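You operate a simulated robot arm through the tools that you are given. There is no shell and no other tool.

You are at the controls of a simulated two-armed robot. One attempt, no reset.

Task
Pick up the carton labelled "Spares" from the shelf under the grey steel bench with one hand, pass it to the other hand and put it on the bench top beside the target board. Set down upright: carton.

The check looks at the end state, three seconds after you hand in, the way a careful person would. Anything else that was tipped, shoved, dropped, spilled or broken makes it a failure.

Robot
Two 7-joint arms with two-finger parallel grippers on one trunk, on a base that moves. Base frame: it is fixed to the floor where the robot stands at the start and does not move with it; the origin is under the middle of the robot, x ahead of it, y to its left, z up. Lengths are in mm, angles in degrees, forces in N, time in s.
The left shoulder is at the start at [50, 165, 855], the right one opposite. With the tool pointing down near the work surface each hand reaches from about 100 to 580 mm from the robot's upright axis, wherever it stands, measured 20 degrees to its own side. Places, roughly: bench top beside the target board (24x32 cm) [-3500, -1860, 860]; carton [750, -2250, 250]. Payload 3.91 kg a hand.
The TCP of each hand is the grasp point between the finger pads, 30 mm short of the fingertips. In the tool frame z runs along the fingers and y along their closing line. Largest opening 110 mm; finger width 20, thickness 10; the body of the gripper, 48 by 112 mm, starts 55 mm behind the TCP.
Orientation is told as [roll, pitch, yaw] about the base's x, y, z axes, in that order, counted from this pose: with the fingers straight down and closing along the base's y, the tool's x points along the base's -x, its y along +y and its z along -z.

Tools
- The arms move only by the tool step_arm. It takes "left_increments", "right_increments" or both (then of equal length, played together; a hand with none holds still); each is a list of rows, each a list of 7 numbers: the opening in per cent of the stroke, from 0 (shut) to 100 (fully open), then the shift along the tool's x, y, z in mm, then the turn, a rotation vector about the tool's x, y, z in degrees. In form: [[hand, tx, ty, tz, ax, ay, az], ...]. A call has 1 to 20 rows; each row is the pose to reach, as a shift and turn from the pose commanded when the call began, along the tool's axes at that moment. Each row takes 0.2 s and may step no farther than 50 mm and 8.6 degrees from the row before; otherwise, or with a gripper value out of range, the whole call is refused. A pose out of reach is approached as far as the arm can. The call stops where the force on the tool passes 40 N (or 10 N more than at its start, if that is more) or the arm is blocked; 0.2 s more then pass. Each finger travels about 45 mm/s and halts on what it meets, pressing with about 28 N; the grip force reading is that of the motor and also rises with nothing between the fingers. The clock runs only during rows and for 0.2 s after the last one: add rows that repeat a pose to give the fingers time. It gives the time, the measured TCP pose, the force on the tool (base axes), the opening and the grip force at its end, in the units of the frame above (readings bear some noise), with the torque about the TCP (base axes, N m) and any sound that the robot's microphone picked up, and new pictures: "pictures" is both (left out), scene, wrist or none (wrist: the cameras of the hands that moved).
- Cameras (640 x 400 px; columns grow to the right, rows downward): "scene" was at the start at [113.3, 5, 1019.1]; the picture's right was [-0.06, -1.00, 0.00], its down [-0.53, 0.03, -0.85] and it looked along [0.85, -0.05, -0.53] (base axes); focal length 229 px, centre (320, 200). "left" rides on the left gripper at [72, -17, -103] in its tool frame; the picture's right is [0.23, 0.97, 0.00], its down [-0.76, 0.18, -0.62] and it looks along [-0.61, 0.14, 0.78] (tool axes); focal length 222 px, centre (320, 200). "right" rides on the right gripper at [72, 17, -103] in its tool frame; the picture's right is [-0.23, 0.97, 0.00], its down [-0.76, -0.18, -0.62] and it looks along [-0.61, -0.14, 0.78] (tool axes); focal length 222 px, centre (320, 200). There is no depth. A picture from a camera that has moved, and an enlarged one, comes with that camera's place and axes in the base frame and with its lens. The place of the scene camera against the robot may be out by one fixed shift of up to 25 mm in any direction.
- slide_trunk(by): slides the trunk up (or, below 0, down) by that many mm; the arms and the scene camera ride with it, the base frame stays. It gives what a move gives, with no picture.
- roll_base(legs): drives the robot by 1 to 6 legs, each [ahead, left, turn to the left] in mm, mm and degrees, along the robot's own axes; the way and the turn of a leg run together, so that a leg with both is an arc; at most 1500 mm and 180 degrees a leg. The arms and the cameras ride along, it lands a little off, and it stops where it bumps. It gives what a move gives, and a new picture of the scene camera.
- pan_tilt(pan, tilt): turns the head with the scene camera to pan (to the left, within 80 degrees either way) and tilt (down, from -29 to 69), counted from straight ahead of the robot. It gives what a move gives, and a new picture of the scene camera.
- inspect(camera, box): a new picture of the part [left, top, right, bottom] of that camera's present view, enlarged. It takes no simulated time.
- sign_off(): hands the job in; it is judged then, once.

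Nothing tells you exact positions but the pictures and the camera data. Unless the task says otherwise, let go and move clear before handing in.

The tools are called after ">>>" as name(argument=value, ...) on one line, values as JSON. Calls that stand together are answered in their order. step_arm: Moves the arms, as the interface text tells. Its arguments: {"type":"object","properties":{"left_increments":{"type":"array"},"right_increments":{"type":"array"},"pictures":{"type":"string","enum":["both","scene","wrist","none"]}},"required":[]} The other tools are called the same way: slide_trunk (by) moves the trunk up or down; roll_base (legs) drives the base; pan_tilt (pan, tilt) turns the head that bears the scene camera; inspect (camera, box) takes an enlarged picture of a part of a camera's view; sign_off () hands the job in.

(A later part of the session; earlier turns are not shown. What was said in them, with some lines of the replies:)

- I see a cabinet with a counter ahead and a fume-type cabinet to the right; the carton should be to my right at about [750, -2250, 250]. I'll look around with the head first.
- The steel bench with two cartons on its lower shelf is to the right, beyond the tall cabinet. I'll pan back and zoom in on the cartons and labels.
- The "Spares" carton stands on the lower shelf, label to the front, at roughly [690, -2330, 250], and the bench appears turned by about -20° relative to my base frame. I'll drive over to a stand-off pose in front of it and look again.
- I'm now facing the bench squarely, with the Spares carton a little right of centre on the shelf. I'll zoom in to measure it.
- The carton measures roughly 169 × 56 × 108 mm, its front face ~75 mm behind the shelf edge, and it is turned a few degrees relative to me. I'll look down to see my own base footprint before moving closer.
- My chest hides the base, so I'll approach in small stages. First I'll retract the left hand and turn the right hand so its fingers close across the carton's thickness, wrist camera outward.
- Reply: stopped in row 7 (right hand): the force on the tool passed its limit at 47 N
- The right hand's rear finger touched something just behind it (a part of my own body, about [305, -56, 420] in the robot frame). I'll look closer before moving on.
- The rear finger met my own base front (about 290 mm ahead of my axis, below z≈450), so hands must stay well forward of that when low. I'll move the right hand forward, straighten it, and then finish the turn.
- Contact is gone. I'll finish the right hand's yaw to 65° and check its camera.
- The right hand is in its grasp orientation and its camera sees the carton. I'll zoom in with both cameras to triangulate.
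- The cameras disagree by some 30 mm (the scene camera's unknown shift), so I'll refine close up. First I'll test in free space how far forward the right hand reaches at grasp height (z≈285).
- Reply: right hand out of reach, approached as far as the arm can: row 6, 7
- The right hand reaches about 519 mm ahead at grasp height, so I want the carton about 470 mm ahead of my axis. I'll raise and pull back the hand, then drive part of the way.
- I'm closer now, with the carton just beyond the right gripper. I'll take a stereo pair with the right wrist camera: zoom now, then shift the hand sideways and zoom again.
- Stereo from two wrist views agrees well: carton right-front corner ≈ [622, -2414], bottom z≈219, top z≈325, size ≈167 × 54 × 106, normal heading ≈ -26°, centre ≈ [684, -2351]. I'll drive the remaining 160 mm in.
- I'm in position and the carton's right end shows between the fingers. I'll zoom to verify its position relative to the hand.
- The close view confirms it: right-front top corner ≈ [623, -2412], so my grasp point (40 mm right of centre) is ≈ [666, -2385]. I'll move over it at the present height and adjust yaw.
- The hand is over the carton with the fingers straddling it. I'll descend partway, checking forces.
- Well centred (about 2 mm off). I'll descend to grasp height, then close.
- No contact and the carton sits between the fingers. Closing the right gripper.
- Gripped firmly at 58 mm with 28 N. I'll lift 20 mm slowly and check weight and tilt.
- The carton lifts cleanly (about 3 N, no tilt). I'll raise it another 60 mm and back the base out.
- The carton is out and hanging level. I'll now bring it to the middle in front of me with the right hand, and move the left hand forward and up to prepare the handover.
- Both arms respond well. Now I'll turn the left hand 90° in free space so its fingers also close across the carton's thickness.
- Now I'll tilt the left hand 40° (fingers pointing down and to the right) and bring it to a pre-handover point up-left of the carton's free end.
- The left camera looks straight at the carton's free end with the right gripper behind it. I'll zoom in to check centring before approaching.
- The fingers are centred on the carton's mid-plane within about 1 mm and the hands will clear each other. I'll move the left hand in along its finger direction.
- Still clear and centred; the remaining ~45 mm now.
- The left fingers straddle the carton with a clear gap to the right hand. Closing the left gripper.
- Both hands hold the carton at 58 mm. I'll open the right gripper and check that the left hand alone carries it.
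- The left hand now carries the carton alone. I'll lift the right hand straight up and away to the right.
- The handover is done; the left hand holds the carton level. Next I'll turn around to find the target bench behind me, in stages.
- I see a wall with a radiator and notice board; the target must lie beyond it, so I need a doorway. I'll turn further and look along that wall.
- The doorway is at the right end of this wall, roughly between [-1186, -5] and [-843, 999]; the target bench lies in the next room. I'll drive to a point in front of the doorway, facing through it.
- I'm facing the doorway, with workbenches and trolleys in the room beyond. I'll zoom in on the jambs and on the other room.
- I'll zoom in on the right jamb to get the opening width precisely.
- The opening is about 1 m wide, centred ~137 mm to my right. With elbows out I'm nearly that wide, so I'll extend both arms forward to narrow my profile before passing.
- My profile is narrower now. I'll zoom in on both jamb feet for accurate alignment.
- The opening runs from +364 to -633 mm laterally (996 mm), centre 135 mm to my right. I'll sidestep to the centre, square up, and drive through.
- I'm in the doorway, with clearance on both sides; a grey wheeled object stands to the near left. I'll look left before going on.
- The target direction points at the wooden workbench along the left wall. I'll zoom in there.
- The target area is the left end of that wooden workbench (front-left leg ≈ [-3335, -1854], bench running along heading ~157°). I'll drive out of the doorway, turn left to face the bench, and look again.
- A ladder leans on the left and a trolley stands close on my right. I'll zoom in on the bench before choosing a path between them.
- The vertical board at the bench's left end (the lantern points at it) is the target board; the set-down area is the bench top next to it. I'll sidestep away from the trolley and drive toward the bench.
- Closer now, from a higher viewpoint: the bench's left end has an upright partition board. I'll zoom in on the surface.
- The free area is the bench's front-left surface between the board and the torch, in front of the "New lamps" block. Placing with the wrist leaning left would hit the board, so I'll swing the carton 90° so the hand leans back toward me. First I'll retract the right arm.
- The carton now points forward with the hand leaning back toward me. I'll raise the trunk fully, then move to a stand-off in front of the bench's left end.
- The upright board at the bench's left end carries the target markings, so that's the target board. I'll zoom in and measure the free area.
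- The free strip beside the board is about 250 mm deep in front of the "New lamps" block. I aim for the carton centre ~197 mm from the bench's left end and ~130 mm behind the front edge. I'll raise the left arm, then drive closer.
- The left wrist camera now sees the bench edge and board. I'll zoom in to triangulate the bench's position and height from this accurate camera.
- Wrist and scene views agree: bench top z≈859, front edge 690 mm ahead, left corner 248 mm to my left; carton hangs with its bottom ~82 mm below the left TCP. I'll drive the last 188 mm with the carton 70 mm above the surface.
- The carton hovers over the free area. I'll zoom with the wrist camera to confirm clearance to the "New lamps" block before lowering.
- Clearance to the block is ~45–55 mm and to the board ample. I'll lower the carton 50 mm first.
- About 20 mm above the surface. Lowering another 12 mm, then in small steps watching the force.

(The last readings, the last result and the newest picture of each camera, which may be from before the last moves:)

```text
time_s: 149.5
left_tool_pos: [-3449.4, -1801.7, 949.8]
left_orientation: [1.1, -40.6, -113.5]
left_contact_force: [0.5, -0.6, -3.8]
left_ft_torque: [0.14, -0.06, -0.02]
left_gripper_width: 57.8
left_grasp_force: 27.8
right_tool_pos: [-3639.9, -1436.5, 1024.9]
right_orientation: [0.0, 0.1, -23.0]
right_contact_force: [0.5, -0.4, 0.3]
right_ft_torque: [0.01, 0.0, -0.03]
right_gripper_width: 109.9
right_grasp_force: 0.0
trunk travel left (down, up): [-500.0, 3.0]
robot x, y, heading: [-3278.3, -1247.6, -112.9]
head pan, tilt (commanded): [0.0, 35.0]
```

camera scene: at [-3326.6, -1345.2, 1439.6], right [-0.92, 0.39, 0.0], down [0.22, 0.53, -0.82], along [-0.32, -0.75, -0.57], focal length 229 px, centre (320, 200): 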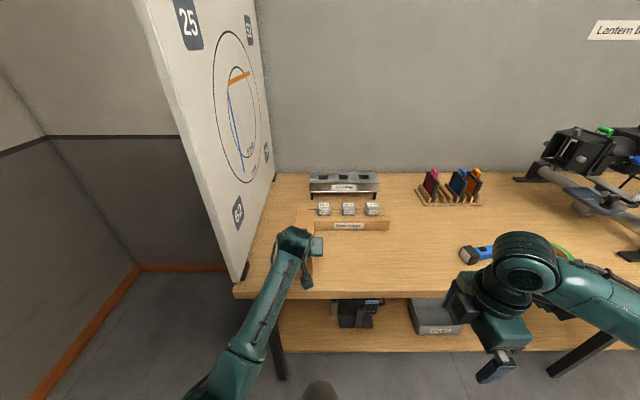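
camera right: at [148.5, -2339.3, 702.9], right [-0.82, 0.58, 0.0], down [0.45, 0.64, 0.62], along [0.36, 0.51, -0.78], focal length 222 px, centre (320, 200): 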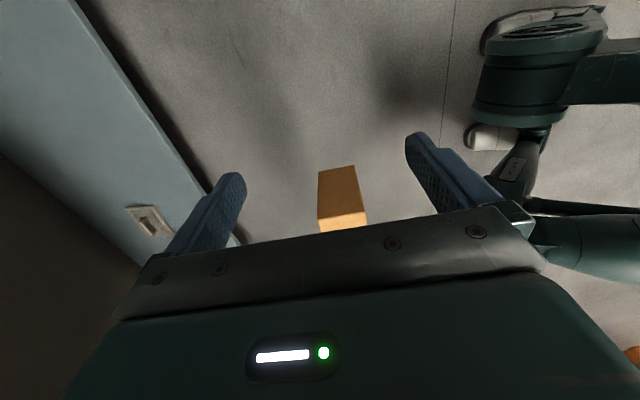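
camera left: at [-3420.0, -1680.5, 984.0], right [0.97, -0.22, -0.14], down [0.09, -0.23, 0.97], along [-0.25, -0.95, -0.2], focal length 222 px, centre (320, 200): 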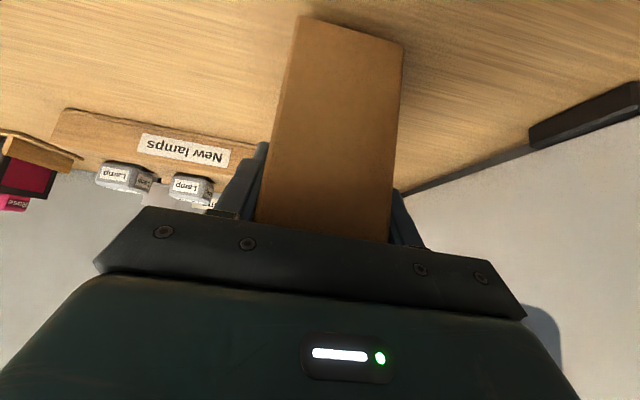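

The measured pose is drifting from the command (about 5 mm forward, 8 mm left, 4 mm high) with no tool force, so some arm link may be touching something. I'll stop and look.

>>> pan_tilt(pan=15, tilt=55)

>>> inspect(camera="scene", box=[160, 50, 480, 250])

```text
time_s: 150.3
left_tool_pos: [-3449.1, -1803.0, 949.9]
left_orientation: [1.1, -40.6, -113.5]
left_contact_force: [-0.5, -0.5, -2.7]
left_ft_torque: [0.13, -0.06, 0.0]
left_gripper_width: 57.7
left_grasp_force: 28.7
right_tool_pos: [-3639.8, -1435.5, 1024.7]
right_orientation: [-0.1, 0.1, -23.0]
right_contact_force: [-1.3, 0.4, -0.1]
right_ft_torque: [-0.01, -0.01, -0.01]
right_gripper_width: 110.1
right_grasp_force: 0.1
trunk travel left (down, up): [-500.0, 3.0]
robot x, y, heading: [-3275.8, -1244.8, -112.9]
head pan, tilt (commanded): [15.0, 55.0]
camera scene: at [-3302.3, -1335.5, 1411.4], right [-0.99, 0.14, 0.0], down [0.11, 0.81, -0.57], along [-0.08, -0.57, -0.82], focal length 229 px, centre (320, 200)
```

scene: 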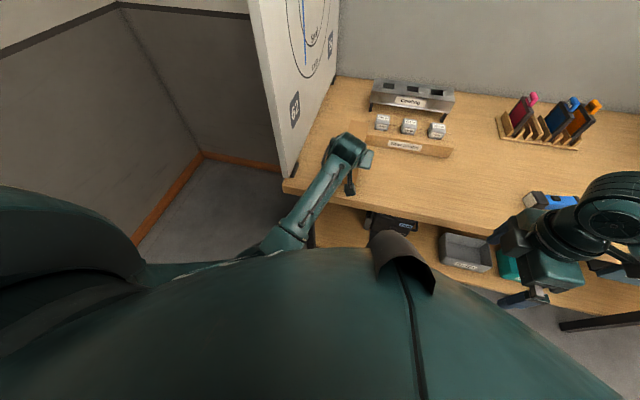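

```text
2.00 times, centred on (320, 150) of scene
camera zoom: at [-3302.3, -1335.5, 1411.4], right [-0.99, 0.14, 0.0], down [0.11, 0.81, -0.57], along [-0.08, -0.57, -0.82], focal length 458 px, centre (320, 300)
```

zoom: 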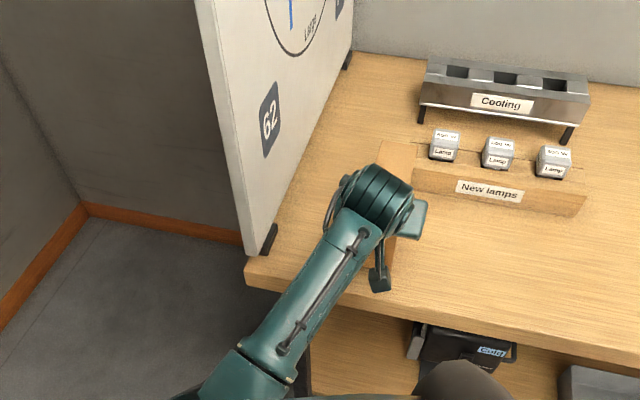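

My left elbow is squeezed against my own chest because the arm is folded at this height. I'll raise the carton slightly, back the base off ~95 mm, and extend the arm by the same amount so the elbow clears.

>>> step_arm(left_increments=[[0, -6.4, 0, -7.7, 0, 0, 0], [0, -12.8, 0, -15.4, 0, 0, 0], [0, -19.2, 0, -23, 0, 0, 0], [0, -25.6, 0, -30.7, 0, 0, 0], [0, -25.6, 0, -30.7, 0, 0, 0]], pictures="none")

>>> roll_base(legs=[[-95, 0, 0]])

```text
time_s: 151.5
left_tool_pos: [-3448.4, -1799.2, 984.9]
left_orientation: [1.0, -40.0, -113.4]
left_contact_force: [0.1, 0.6, -2.4]
left_ft_torque: [0.14, -0.1, -0.02]
left_gripper_width: 58.0
left_grasp_force: 28.1
right_tool_pos: [-3641.0, -1435.6, 1025.4]
right_orientation: [0.0, 0.2, -22.9]
right_contact_force: [0.2, -0.2, 0.1]
right_ft_torque: [0.04, -0.01, 0.02]
right_gripper_width: 109.9
right_grasp_force: 0.2
trunk travel left (down, up): [-500.0, 3.0]
robot x, y, heading: [-3275.3, -1245.9, -112.9]
head pan, tilt (commanded): [15.0, 55.0]
```

```text
time_s: 152.7
left_tool_pos: [-3414.2, -1710.6, 986.3]
left_orientation: [0.8, -40.3, -113.3]
left_contact_force: [0.3, -0.1, -2.7]
left_ft_torque: [0.13, -0.07, -0.02]
left_gripper_width: 58.1
left_grasp_force: 28.1
right_tool_pos: [-3603.9, -1348.4, 1026.2]
right_orientation: [-0.1, 0.2, -22.8]
right_contact_force: [-0.3, 0.0, -0.4]
right_ft_torque: [-0.01, 0.01, 0.02]
right_gripper_width: 109.9
right_grasp_force: 0.0
trunk travel left (down, up): [-500.0, 3.0]
robot x, y, heading: [-3241.8, -1159.8, -112.8]
head pan, tilt (commanded): [15.0, 55.0]
camera scene: at [-3265.1, -1247.6, 1411.5], right [-0.99, 0.14, 0.0], down [0.11, 0.81, -0.57], along [-0.08, -0.57, -0.82], focal length 229 px, centre (320, 200)
```

scene: 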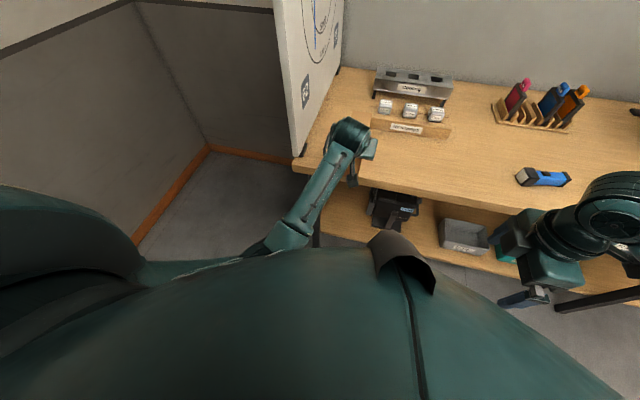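

Continuing: extend the left arm forward by 95 mm so the elbow moves off the chest.

>>> step_arm(left_increments=[[0, -15, -1, 12.5, 0, 0, 0], [0, -30, -2, 25, 0, 0, 0], [0, -45, -3, 37.6, 0, 0, 0], [0, -60, -4, 50, 0, 0, 0], [0, -72.9, -5, 60.9, 0, 0, 0], [0, -72.9, -5, 60.9, 0, 0, 0], [0, -72.9, -5, 60.9, 0, 0, 0]], pictures="both")

```text
time_s: 154.3
left_tool_pos: [-3455.9, -1797.5, 987.0]
left_orientation: [0.8, -40.1, -113.3]
left_contact_force: [0.1, 0.4, -2.5]
left_ft_torque: [0.17, -0.1, -0.02]
left_gripper_width: 58.0
left_grasp_force: 27.9
right_tool_pos: [-3602.9, -1348.8, 1024.8]
right_orientation: [-0.1, 0.1, -22.9]
right_contact_force: [0.4, -0.2, -0.2]
right_ft_torque: [0.01, 0.0, 0.0]
right_gripper_width: 109.9
right_grasp_force: 0.1
trunk travel left (down, up): [-500.0, 3.0]
robot x, y, heading: [-3236.1, -1159.1, -113.0]
head pan, tilt (commanded): [15.0, 55.0]
camera scene: at [-3265.6, -1248.6, 1411.4], right [-0.99, 0.14, 0.0], down [0.11, 0.81, -0.57], along [-0.08, -0.57, -0.82], focal length 229 px, centre (320, 200)
camera left: at [-3423.8, -1679.5, 1018.3], right [0.97, -0.22, -0.14], down [0.08, -0.23, 0.97], along [-0.24, -0.95, -0.21], focal length 222 px, centre (320, 200)
```

scene: 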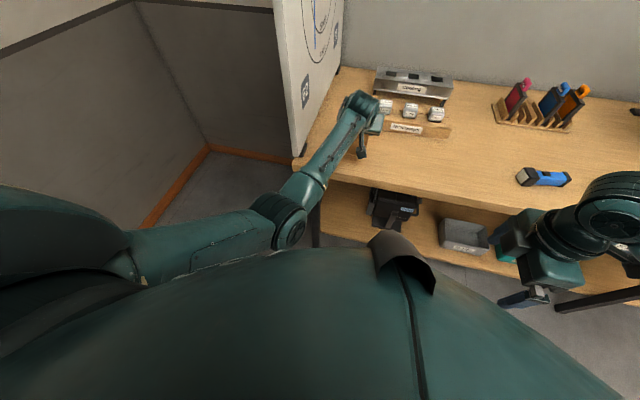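
left: 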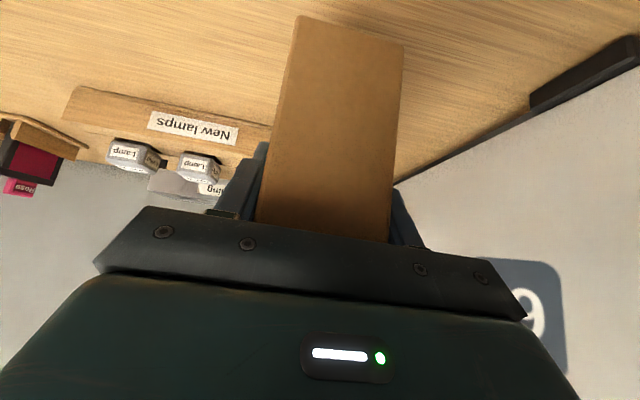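

The elbow is now clear of my chest and the carton is back over the spot. I'll correct the small roll and lower 25 mm, checking that the pose tracks.

>>> step_arm(left_increments=[[0, 4, 0, 4.8, 0.4, 0, 0], [0, 8, 0, 9.6, 0.8, 0, 0], [0, 12, 0, 14.4, 0.8, 0, 0], [0, 16, 0, 19.2, 0.8, 0, 0], [0, 16, 0, 19.2, 0.8, 0, 0]], pictures="none")

```text
time_s: 155.5
left_tool_pos: [-3455.9, -1797.3, 961.6]
left_orientation: [0.0, -40.1, -113.3]
left_contact_force: [-0.1, 0.0, -3.6]
left_ft_torque: [0.16, -0.06, 0.01]
left_gripper_width: 57.8
left_grasp_force: 27.3
right_tool_pos: [-3603.6, -1347.8, 1025.1]
right_orientation: [-0.1, 0.1, -22.9]
right_contact_force: [-0.4, 0.1, 0.1]
right_ft_torque: [0.01, -0.01, -0.01]
right_gripper_width: 110.0
right_grasp_force: 0.0
trunk travel left (down, up): [-500.0, 3.0]
robot x, y, heading: [-3241.4, -1162.8, -112.7]
head pan, tilt (commanded): [15.0, 55.0]
```

Pose tracks perfectly now (roll 0, z as commanded). Lowering 12 mm more, then small steps.

>>> step_arm(left_increments=[[0, 2.6, 0, 3.1, 0, 0, 0], [0, 5.1, 0, 6.1, 0, 0, 0], [0, 7.7, 0, 9.2, 0, 0, 0], [0, 7.7, 0, 9.2, 0, 0, 0]], pictures="both")

>>> inspect(camera="left", box=[240, 0, 480, 150])

```text
time_s: 156.5
left_tool_pos: [-3455.6, -1797.1, 949.6]
left_orientation: [0.0, -40.1, -113.3]
left_contact_force: [0.5, 0.1, -3.3]
left_ft_torque: [0.15, -0.09, -0.02]
left_gripper_width: 57.7
left_grasp_force: 28.3
right_tool_pos: [-3603.2, -1348.0, 1025.3]
right_orientation: [-0.1, 0.1, -22.9]
right_contact_force: [0.8, -0.3, 0.2]
right_ft_torque: [-0.02, 0.0, -0.01]
right_gripper_width: 109.7
right_grasp_force: 0.0
trunk travel left (down, up): [-500.0, 3.0]
robot x, y, heading: [-3238.6, -1158.3, -113.2]
head pan, tilt (commanded): [15.0, 55.0]
camera scene: at [-3265.5, -1248.5, 1411.4], right [-0.99, 0.14, 0.0], down [0.11, 0.81, -0.57], along [-0.08, -0.57, -0.82], focal length 229 px, centre (320, 200)
camera left: at [-3421.8, -1679.6, 981.4], right [0.96, -0.23, -0.15], down [0.09, -0.24, 0.97], along [-0.25, -0.95, -0.21], focal length 222 px, centre (320, 200)
```

scene: 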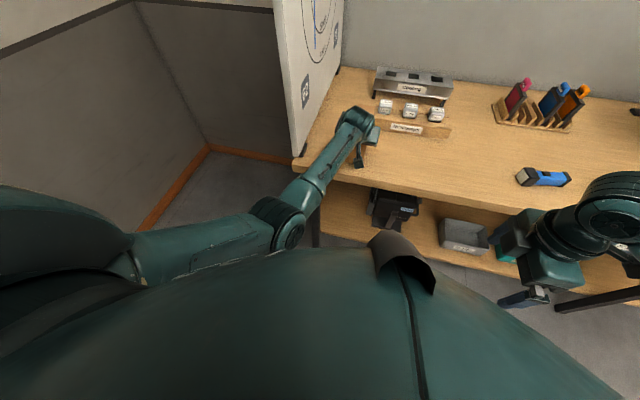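
left: 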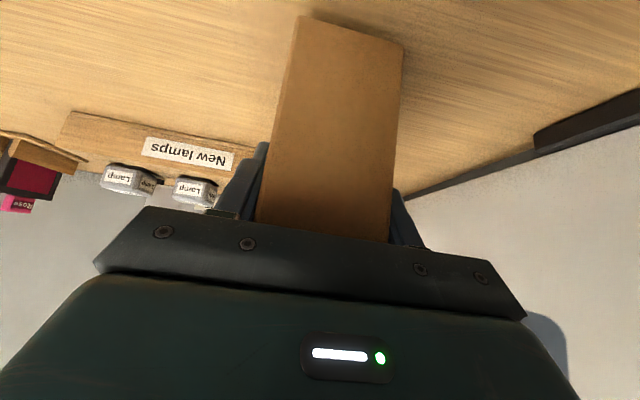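

```text
2.67 times, centred on (360, 75) of left
camera zoom: at [-3421.8, -1679.6, 981.4], right [0.96, -0.23, -0.15], down [0.09, -0.24, 0.97], along [-0.25, -0.95, -0.21], focal length 592 px, centre (213, 533)
```

zoom: 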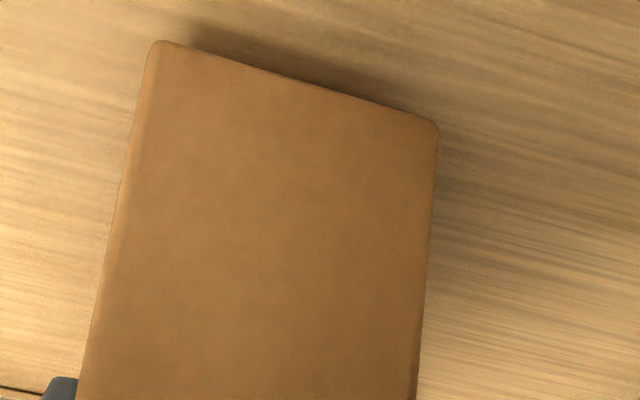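

A small shadow gap remains. Lowering in ~2 mm steps, checking the force each time.

>>> step_arm(left_increments=[[0, 0.64, 0, 0.77, 0, 0, 0], [0, 1.28, 0, 1.54, 0, 0, 0], [0, 1.92, 0, 2.3, 0, 0, 0], [0, 1.92, 0, 2.3, 0, 0, 0]], pictures="none")

>>> step_arm(left_increments=[[0, 0.64, 0, 0.77, 0, 0, 0], [0, 1.28, 0, 1.54, 0, 0, 0], [0, 1.28, 0, 1.54, 0, 0, 0]], pictures="none")

```text
time_s: 157.5
left_tool_pos: [-3455.1, -1797.3, 946.5]
left_orientation: [0.0, -40.1, -113.2]
left_contact_force: [-0.2, -0.9, -3.0]
left_ft_torque: [0.13, -0.05, -0.03]
left_gripper_width: 57.9
left_grasp_force: 28.0
right_tool_pos: [-3603.7, -1349.5, 1023.8]
right_orientation: [-0.1, 0.1, -22.9]
right_contact_force: [-1.0, 0.1, 0.0]
right_ft_torque: [0.03, -0.01, 0.03]
right_gripper_width: 110.0
right_grasp_force: 0.1
trunk travel left (down, up): [-500.0, 3.0]
robot x, y, heading: [-3235.0, -1160.1, -112.9]
head pan, tilt (commanded): [15.0, 55.0]
```

```text
time_s: 158.3
left_tool_pos: [-3455.0, -1797.0, 945.4]
left_orientation: [-0.1, -40.2, -113.3]
left_contact_force: [-0.9, 0.8, -2.4]
left_ft_torque: [0.13, -0.06, 0.01]
left_gripper_width: 57.9
left_grasp_force: 28.4
right_tool_pos: [-3604.6, -1348.9, 1024.1]
right_orientation: [-0.1, 0.0, -23.0]
right_contact_force: [0.7, -0.2, 0.5]
right_ft_torque: [-0.02, -0.01, -0.03]
right_gripper_width: 109.9
right_grasp_force: 0.0
trunk travel left (down, up): [-500.0, 3.0]
robot x, y, heading: [-3234.2, -1158.3, -112.6]
head pan, tilt (commanded): [15.0, 55.0]
```

>>> step_arm(left_increments=[[0, 0.64, 0, 0.77, 0, 0, 0], [0, 1.28, 0, 1.54, 0, 0, 0], [0, 1.28, 0, 1.54, 0, 0, 0]], pictures="none")

>>> inspect(camera="left", box=[240, 0, 480, 150])

```text
time_s: 159.1
left_tool_pos: [-3455.1, -1798.3, 941.5]
left_orientation: [-0.1, -40.1, -113.3]
left_contact_force: [0.1, -0.9, -3.3]
left_ft_torque: [0.18, -0.08, 0.01]
left_gripper_width: 57.9
left_grasp_force: 28.3
right_tool_pos: [-3603.1, -1348.9, 1025.1]
right_orientation: [-0.2, 0.1, -22.9]
right_contact_force: [0.6, 0.3, -0.3]
right_ft_torque: [0.02, -0.02, 0.03]
right_gripper_width: 109.9
right_grasp_force: 0.1
trunk travel left (down, up): [-500.0, 3.0]
robot x, y, heading: [-3239.9, -1158.7, -112.7]
head pan, tilt (commanded): [15.0, 55.0]
```

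```text
2.67 times, centred on (360, 75) of left
camera zoom: at [-3421.7, -1679.5, 974.3], right [0.96, -0.23, -0.15], down [0.09, -0.24, 0.97], along [-0.25, -0.95, -0.21], focal length 592 px, centre (213, 533)
```

zoom: 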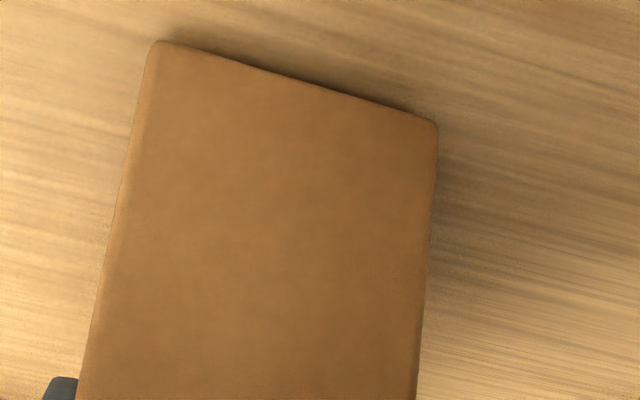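

No contact yet (force still just the carton's weight), gap shrinking. Continuing.

>>> step_arm(left_increments=[[0, 0.64, 0, 0.77, 0, 0, 0], [0, 1.28, 0, 1.54, 0, 0, 0], [0, 1.28, 0, 1.54, 0, 0, 0]], pictures="none")

>>> step_arm(left_increments=[[0, 0.64, 0, 0.77, 0, 0, 0], [0, 0.96, 0, 1.15, 0, 0, 0], [0, 0.96, 0, 1.15, 0, 0, 0]], pictures="none")

```text
time_s: 159.9
left_tool_pos: [-3455.0, -1796.8, 940.1]
left_orientation: [-0.1, -40.1, -113.3]
left_contact_force: [0.5, -0.7, -3.1]
left_ft_torque: [0.15, -0.05, 0.0]
left_gripper_width: 57.8
left_grasp_force: 27.3
right_tool_pos: [-3603.9, -1349.7, 1025.6]
right_orientation: [-0.1, 0.1, -22.9]
right_contact_force: [1.1, -0.6, 0.4]
right_ft_torque: [0.0, 0.0, -0.01]
right_gripper_width: 110.2
right_grasp_force: 0.1
trunk travel left (down, up): [-500.0, 3.0]
robot x, y, heading: [-3237.7, -1158.3, -112.8]
head pan, tilt (commanded): [15.0, 55.0]
```

```text
time_s: 160.7
left_tool_pos: [-3454.8, -1799.1, 939.0]
left_orientation: [0.0, -40.1, -113.3]
left_contact_force: [0.6, -0.2, -4.1]
left_ft_torque: [0.15, -0.05, -0.02]
left_gripper_width: 57.9
left_grasp_force: 28.0
right_tool_pos: [-3602.6, -1348.3, 1025.1]
right_orientation: [-0.1, 0.1, -22.9]
right_contact_force: [-0.3, 0.0, 0.0]
right_ft_torque: [-0.04, -0.05, -0.04]
right_gripper_width: 109.8
right_grasp_force: 0.0
trunk travel left (down, up): [-500.0, 3.0]
robot x, y, heading: [-3242.7, -1160.9, -112.8]
head pan, tilt (commanded): [15.0, 55.0]
```

>>> step_arm(left_increments=[[0, 0.64, 0, 0.77, 0, 0, 0], [0, 0.96, 0, 1.15, 0, 0, 0], [0, 0.96, 0, 1.15, 0, 0, 0]], pictures="none")

>>> step_arm(left_increments=[[0, 0.64, 0, 0.77, 0, 0, 0], [0, 0.96, 0, 1.15, 0, 0, 0], [0, 0.96, 0, 1.15, 0, 0, 0]], pictures="none")

>>> inspect(camera="left", box=[240, 0, 480, 150])

```text
time_s: 161.5
left_tool_pos: [-3455.0, -1797.2, 939.0]
left_orientation: [0.1, -40.2, -113.4]
left_contact_force: [0.0, 0.2, -2.1]
left_ft_torque: [-0.05, 0.03, 0.03]
left_gripper_width: 58.0
left_grasp_force: 27.8
right_tool_pos: [-3603.9, -1348.4, 1025.1]
right_orientation: [-0.1, 0.0, -22.9]
right_contact_force: [0.4, -0.6, -0.1]
right_ft_torque: [0.06, -0.02, 0.0]
right_gripper_width: 110.0
right_grasp_force: 0.0
trunk travel left (down, up): [-500.0, 3.0]
robot x, y, heading: [-3240.2, -1162.9, -112.7]
head pan, tilt (commanded): [15.0, 55.0]
```

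```text
time_s: 162.3
left_tool_pos: [-3454.8, -1796.6, 937.6]
left_orientation: [0.0, -40.3, -113.2]
left_contact_force: [0.2, 0.8, 3.1]
left_ft_torque: [-0.56, 0.23, 0.13]
left_gripper_width: 57.6
left_grasp_force: 28.0
right_tool_pos: [-3603.4, -1348.1, 1025.6]
right_orientation: [0.0, 0.1, -22.9]
right_contact_force: [0.1, -0.1, -0.6]
right_ft_torque: [0.0, -0.01, -0.01]
right_gripper_width: 110.1
right_grasp_force: 0.1
trunk travel left (down, up): [-500.0, 3.0]
robot x, y, heading: [-3239.0, -1158.3, -112.9]
head pan, tilt (commanded): [15.0, 55.0]
```

```text
2.67 times, centred on (360, 75) of left
camera zoom: at [-3421.6, -1679.5, 969.2], right [0.96, -0.23, -0.15], down [0.09, -0.23, 0.97], along [-0.25, -0.95, -0.2], focal length 592 px, centre (213, 533)
```

zoom: 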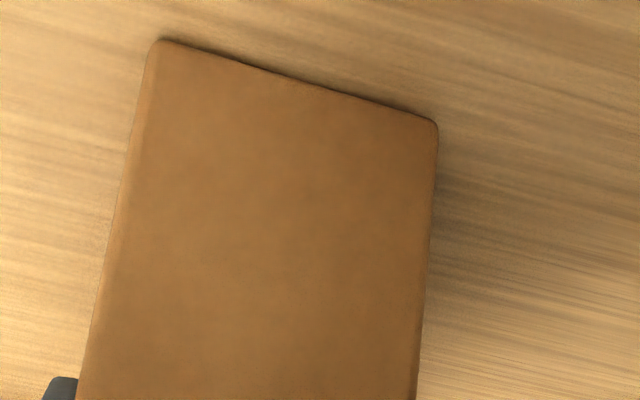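

Contact: net +6 N, with the torque showing the far end touches first, so the carton is slightly nose-down. I'll pitch it back a fraction of a degree and settle it flat.

>>> step_arm(left_increments=[[0, 0, 0, 0, 0, -0.4, 0], [0, 0, 0, 0, 0, -0.8, 0], [0, 0, 0, 0, 0, -0.8, 0]], pictures="none")

>>> step_arm(left_increments=[[0, 0.32, 0, 0.38, 0, 0, 0], [0, 0.64, 0, 0.77, 0, 0, 0], [0, 0.64, 0, 0.77, 0, 0, 0]], pictures="none")

```text
time_s: 163.1
left_tool_pos: [-3454.8, -1796.3, 935.7]
left_orientation: [-0.1, -41.1, -113.2]
left_contact_force: [2.1, 3.2, 8.0]
left_ft_torque: [0.67, -0.36, -0.06]
left_gripper_width: 58.0
left_grasp_force: 27.7
right_tool_pos: [-3603.7, -1348.0, 1025.6]
right_orientation: [-0.2, 0.1, -22.9]
right_contact_force: [0.3, 0.4, -0.5]
right_ft_torque: [-0.01, -0.01, 0.02]
right_gripper_width: 110.0
right_grasp_force: 0.1
trunk travel left (down, up): [-500.0, 3.0]
robot x, y, heading: [-3242.1, -1156.2, -112.6]
head pan, tilt (commanded): [15.0, 55.0]
```

```text
time_s: 163.9
left_tool_pos: [-3454.1, -1797.8, 936.9]
left_orientation: [0.0, -41.1, -113.2]
left_contact_force: [2.9, 3.8, 11.1]
left_ft_torque: [0.9, -0.49, -0.03]
left_gripper_width: 57.8
left_grasp_force: 28.1
right_tool_pos: [-3603.0, -1347.2, 1025.5]
right_orientation: [-0.2, 0.1, -23.0]
right_contact_force: [0.1, 0.1, 0.2]
right_ft_torque: [-0.03, -0.01, -0.01]
right_gripper_width: 110.0
right_grasp_force: 0.1
trunk travel left (down, up): [-500.0, 3.0]
robot x, y, heading: [-3239.0, -1159.0, -112.9]
head pan, tilt (commanded): [15.0, 55.0]
```

Now the near end carries the load, so level lies about halfway. I'll pitch back +0.4° and ease up ~1.2 mm.

>>> step_arm(left_increments=[[0, -0.4, 0, -0.46, 0, 0.2, 0], [0, -0.77, 0, -0.92, 0, 0.4, 0], [0, -0.77, 0, -0.92, 0, 0.4, 0]], pictures="wrist")

>>> inspect(camera="left", box=[240, 0, 480, 150])

```text
time_s: 164.7
left_tool_pos: [-3455.5, -1796.9, 937.9]
left_orientation: [0.0, -40.7, -113.4]
left_contact_force: [-0.6, -1.4, 3.2]
left_ft_torque: [-0.65, 0.34, 0.1]
left_gripper_width: 57.8
left_grasp_force: 28.4
right_tool_pos: [-3603.2, -1348.8, 1024.9]
right_orientation: [-0.1, 0.1, -22.8]
right_contact_force: [0.0, 0.3, -0.2]
right_ft_torque: [0.0, 0.0, 0.01]
right_gripper_width: 110.0
right_grasp_force: 0.1
trunk travel left (down, up): [-500.0, 3.0]
robot x, y, heading: [-3242.8, -1160.1, -113.0]
head pan, tilt (commanded): [15.0, 55.0]
camera left: at [-3421.6, -1679.1, 967.9], right [0.96, -0.23, -0.15], down [0.1, -0.23, 0.97], along [-0.25, -0.95, -0.2], focal length 222 px, centre (320, 200)
```

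left: 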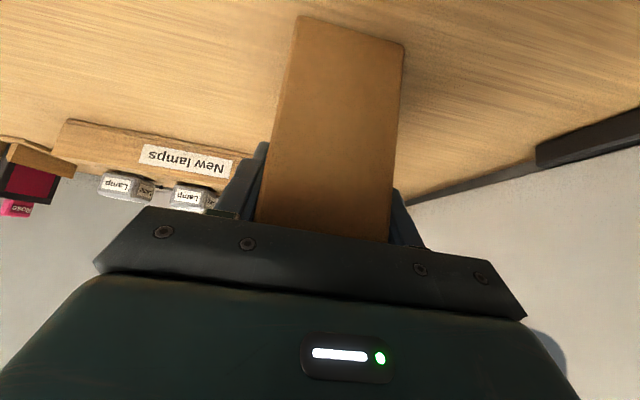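

```text
2.67 times, centred on (360, 75) of left
camera zoom: at [-3421.6, -1679.1, 967.9], right [0.96, -0.23, -0.15], down [0.1, -0.23, 0.97], along [-0.25, -0.95, -0.2], focal length 592 px, centre (213, 533)
```

zoom: 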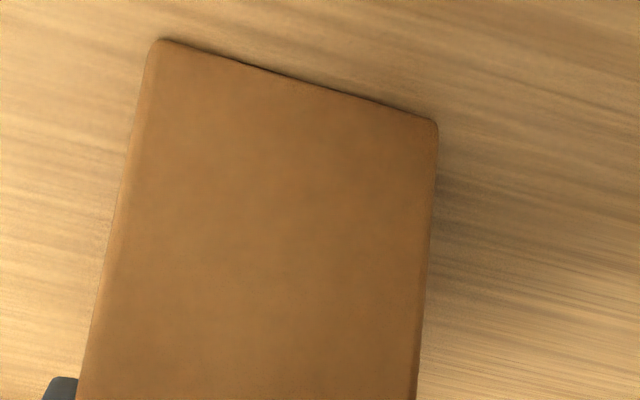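

Contact is light and the remaining gap at the near end is under ~1 mm. A final 0.2° tweak, then I'll open the left gripper.

>>> step_arm(left_increments=[[0, 0, 0, 0, 0, -0.2, 0], [0, 0, 0, 0, 0, -0.2, 0]], pictures="none")

>>> step_arm(left_increments=[[60, 0, 0, 0, 0, 0, 0], [100, 0, 0, 0, 0, 0, 0], [100, 0, 0, 0, 0, 0, 0], [100, 0, 0, 0, 0, 0, 0], [100, 0, 0, 0, 0, 0, 0]], pictures="both")

```text
time_s: 165.3
left_tool_pos: [-3455.5, -1795.7, 936.8]
left_orientation: [0.0, -40.7, -113.4]
left_contact_force: [0.1, -3.3, 4.6]
left_ft_torque: [0.2, -0.08, 0.0]
left_gripper_width: 57.7
left_grasp_force: 28.0
right_tool_pos: [-3603.8, -1349.1, 1025.9]
right_orientation: [-0.2, 0.1, -23.0]
right_contact_force: [-0.6, 0.1, -0.7]
right_ft_torque: [-0.02, -0.02, 0.04]
right_gripper_width: 110.0
right_grasp_force: 0.1
trunk travel left (down, up): [-500.0, 3.0]
robot x, y, heading: [-3237.8, -1161.5, -113.2]
head pan, tilt (commanded): [15.0, 55.0]
```

```text
time_s: 166.5
left_tool_pos: [-3455.6, -1795.2, 936.6]
left_orientation: [0.0, -40.8, -113.3]
left_contact_force: [-0.3, -1.0, 0.4]
left_ft_torque: [0.0, 0.0, -0.02]
left_gripper_width: 110.0
left_grasp_force: 0.0
right_tool_pos: [-3602.8, -1348.5, 1025.2]
right_orientation: [-0.1, 0.2, -22.9]
right_contact_force: [0.0, 1.2, 0.9]
right_ft_torque: [-0.01, -0.03, 0.0]
right_gripper_width: 110.0
right_grasp_force: 0.1
trunk travel left (down, up): [-500.0, 3.0]
robot x, y, heading: [-3240.0, -1159.3, -113.1]
head pan, tilt (commanded): [15.0, 55.0]
camera scene: at [-3265.4, -1248.2, 1411.4], right [-0.99, 0.14, 0.0], down [0.11, 0.81, -0.57], along [-0.08, -0.57, -0.82], focal length 229 px, centre (320, 200)
camera left: at [-3421.5, -1679.0, 967.4], right [0.96, -0.23, -0.15], down [0.1, -0.23, 0.97], along [-0.25, -0.95, -0.2], focal length 222 px, centre (320, 200)
```

scene: 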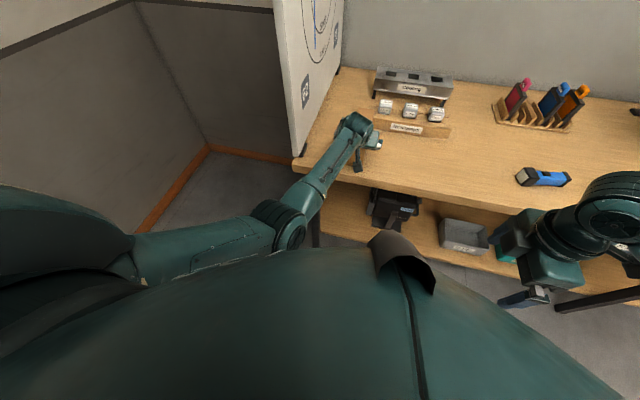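
left: 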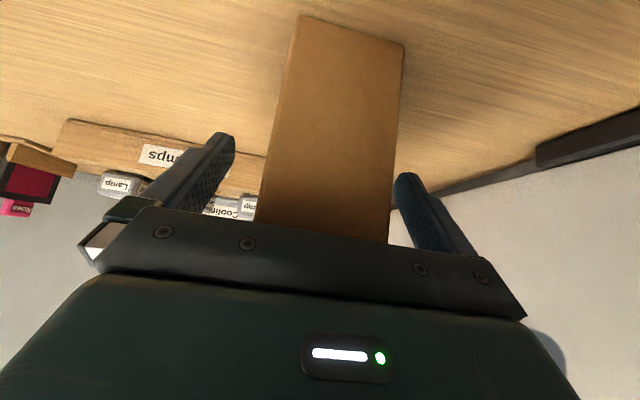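

Released and the carton stands by itself. I'll withdraw the left hand straight back along its fingers.

>>> step_arm(left_increments=[[100, 0, 0, -12, 0, 0, 0], [100, 0, 0, -25, 0, 0, 0], [100, 0, 0, -40, 0, 0, 0], [100, 0, 0, -60, 0, 0, 0], [100, 0, 0, -80, 0, 0, 0], [100, 0, 0, -100, 0, 0, 0], [100, 0, 0, -120, 0, 0, 0], [100, 0, 0, -120, 0, 0, 0]], pictures="both")

```text
time_s: 168.3
left_tool_pos: [-3423.9, -1725.9, 1026.9]
left_orientation: [0.0, -40.8, -113.3]
left_contact_force: [-0.4, -0.3, -0.5]
left_ft_torque: [-0.02, -0.03, 0.01]
left_gripper_width: 110.0
left_grasp_force: 0.0
right_tool_pos: [-3603.6, -1347.8, 1025.5]
right_orientation: [-0.3, 0.1, -22.9]
right_contact_force: [0.4, 0.0, -0.3]
right_ft_torque: [0.02, 0.01, 0.01]
right_gripper_width: 110.0
right_grasp_force: 0.1
trunk travel left (down, up): [-500.0, 3.0]
robot x, y, heading: [-3237.8, -1160.1, -113.0]
head pan, tilt (commanded): [15.0, 55.0]
camera scene: at [-3265.4, -1248.3, 1411.4], right [-0.99, 0.14, 0.0], down [0.11, 0.81, -0.57], along [-0.08, -0.57, -0.82], focal length 229 px, centre (320, 200)
camera left: at [-3390.3, -1607.7, 1057.9], right [0.96, -0.23, -0.15], down [0.1, -0.23, 0.97], along [-0.25, -0.95, -0.2], focal length 222 px, centre (320, 200)
```

scene: 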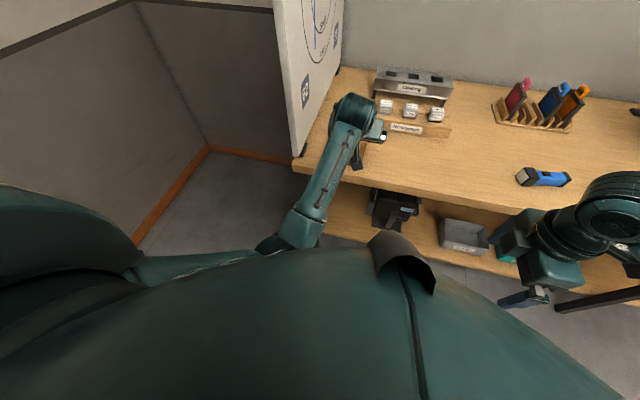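
left: 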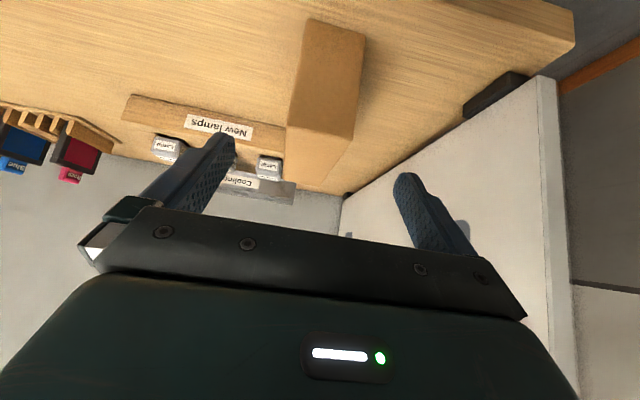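

The carton stands upright beside the board and the hand is clear above it. I'll back the base away and take a full look.

>>> roll_base(legs=[[-350, 0, 0]])

>>> pan_tilt(pan=0, tilt=30)

>>> inspect(camera="scene", box=[220, 110, 460, 260])

```text
time_s: 170.5
left_tool_pos: [-3287.4, -1404.7, 1026.0]
left_orientation: [0.0, -40.9, -113.1]
left_contact_force: [-0.6, 1.2, 0.9]
left_ft_torque: [0.05, 0.0, -0.02]
left_gripper_width: 110.1
left_grasp_force: 0.0
right_tool_pos: [-3467.4, -1028.5, 1025.1]
right_orientation: [-0.1, 0.1, -22.7]
right_contact_force: [-0.7, -0.2, 1.1]
right_ft_torque: [-0.01, -0.03, 0.02]
right_gripper_width: 110.1
right_grasp_force: 0.1
trunk travel left (down, up): [-500.0, 3.0]
robot x, y, heading: [-3103.8, -836.8, -112.7]
head pan, tilt (commanded): [15.0, 55.0]
camera scene: at [-3129.7, -925.9, 1411.5], right [-0.99, 0.13, 0.0], down [0.11, 0.81, -0.57], along [-0.08, -0.57, -0.82], focal length 229 px, centre (320, 200)
```

scene: 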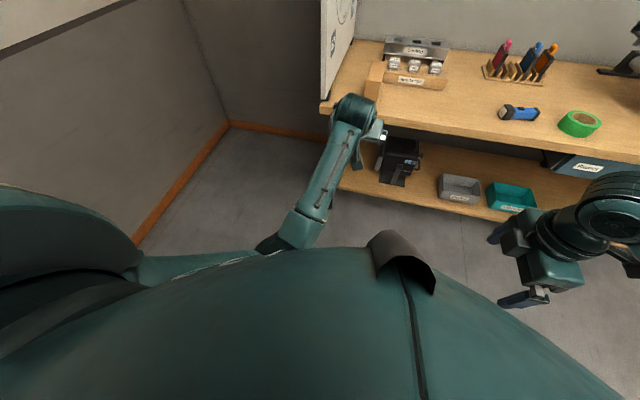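

```text
time_s: 171.4
left_tool_pos: [-3287.1, -1405.9, 1026.3]
left_orientation: [0.0, -40.9, -113.1]
left_contact_force: [-0.5, 0.2, 0.2]
left_ft_torque: [0.02, 0.01, -0.04]
left_gripper_width: 110.2
left_grasp_force: 0.0
right_tool_pos: [-3466.8, -1027.9, 1025.9]
right_orientation: [0.0, 0.0, -22.7]
right_contact_force: [-0.5, -0.9, 0.2]
right_ft_torque: [-0.02, 0.0, -0.01]
right_gripper_width: 110.4
right_grasp_force: 0.0
trunk travel left (down, up): [-500.0, 3.0]
robot x, y, heading: [-3108.0, -836.9, -112.7]
head pan, tilt (commanded): [0.0, 30.0]
camera scene: at [-3155.1, -938.4, 1447.4], right [-0.92, 0.39, 0.0], down [0.19, 0.46, -0.87], along [-0.33, -0.8, -0.5], focal length 229 px, centre (320, 200)
```

scene: 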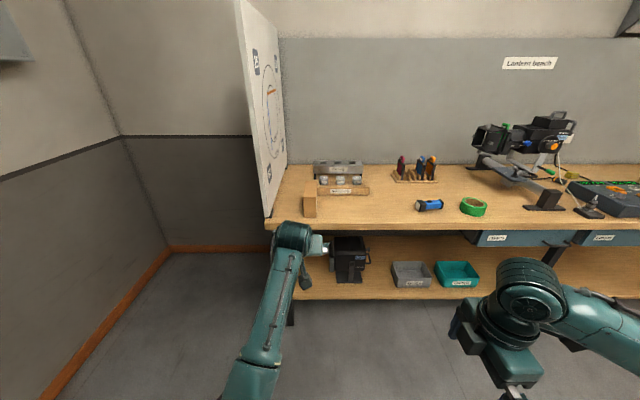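

```text
2.67 times, centred on (340, 185) of scene
camera zoom: at [-3155.1, -938.4, 1447.4], right [-0.92, 0.39, 0.0], down [0.19, 0.46, -0.87], along [-0.33, -0.8, -0.5], focal length 610 px, centre (267, 240)
```

zoom: 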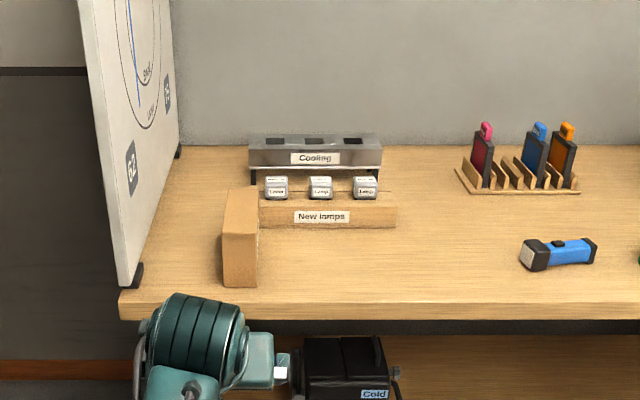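

The carton stands upright on the bench top beside the target board, with everything else in place. I'll check the gap to the block once more with the wrist camera.

>>> inspect(camera="left", box=[120, 0, 520, 230])

>>> inspect(camera="scene", box=[260, 150, 400, 240])

```text
1.60 times, centred on (320, 115) of left
camera zoom: at [-3253.6, -1286.5, 1057.7], right [0.96, -0.22, -0.15], down [0.1, -0.23, 0.97], along [-0.25, -0.95, -0.2], focal length 355 px, centre (320, 336)
```

zoom: 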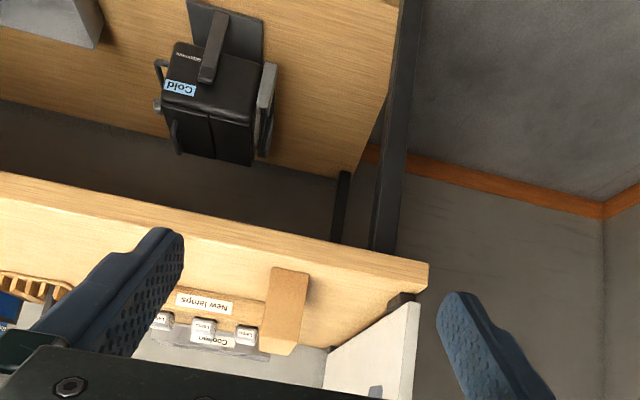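

```text
4.44 times, centred on (330, 195) of scene
camera zoom: at [-3155.1, -938.4, 1447.4], right [-0.92, 0.39, 0.0], down [0.19, 0.46, -0.87], along [-0.33, -0.8, -0.5], focal length 1017 px, centre (276, 222)
```

zoom: 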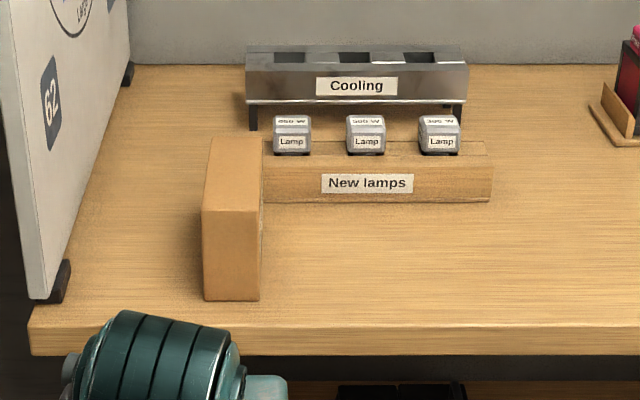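

The "Spares" carton stands upright and free on the bench top beside the target board. Nothing nearby has moved, and both hands are empty and clear. Handing in.

>>> sign_off()

```text
The job is handed in.
```

The "Spares" carton is standing upright on the wooden workbench, just right of the target board and in front of the "New lamps" block. I handed the job in and don't have the verdict.

- **Pick-up and handover:** the right hand took the carton off the shelf under the grey steel bench. The left hand then gripped its free end and took the full weight before the right let go.
- **Position:** the carton is about 200 mm from the bench's left end. Its near end is about 45 mm behind the front edge, and there is roughly 45 mm between it and the "New lamps" block. I turned it 90°, so the label faces the board.
- **Contact with myself:** two touches, both on my own body. A right finger touched my body front while turning, and the left elbow pressed on my chest during the first attempt to lower the carton. I backed off both times, and neither involved the carton or anything else in the room.
- **State at hand-in:** both hands are empty and clear of the bench. Nothing else on the workbench looked moved. I did not check the steel bench again after leaving it, but nothing there had been touched.
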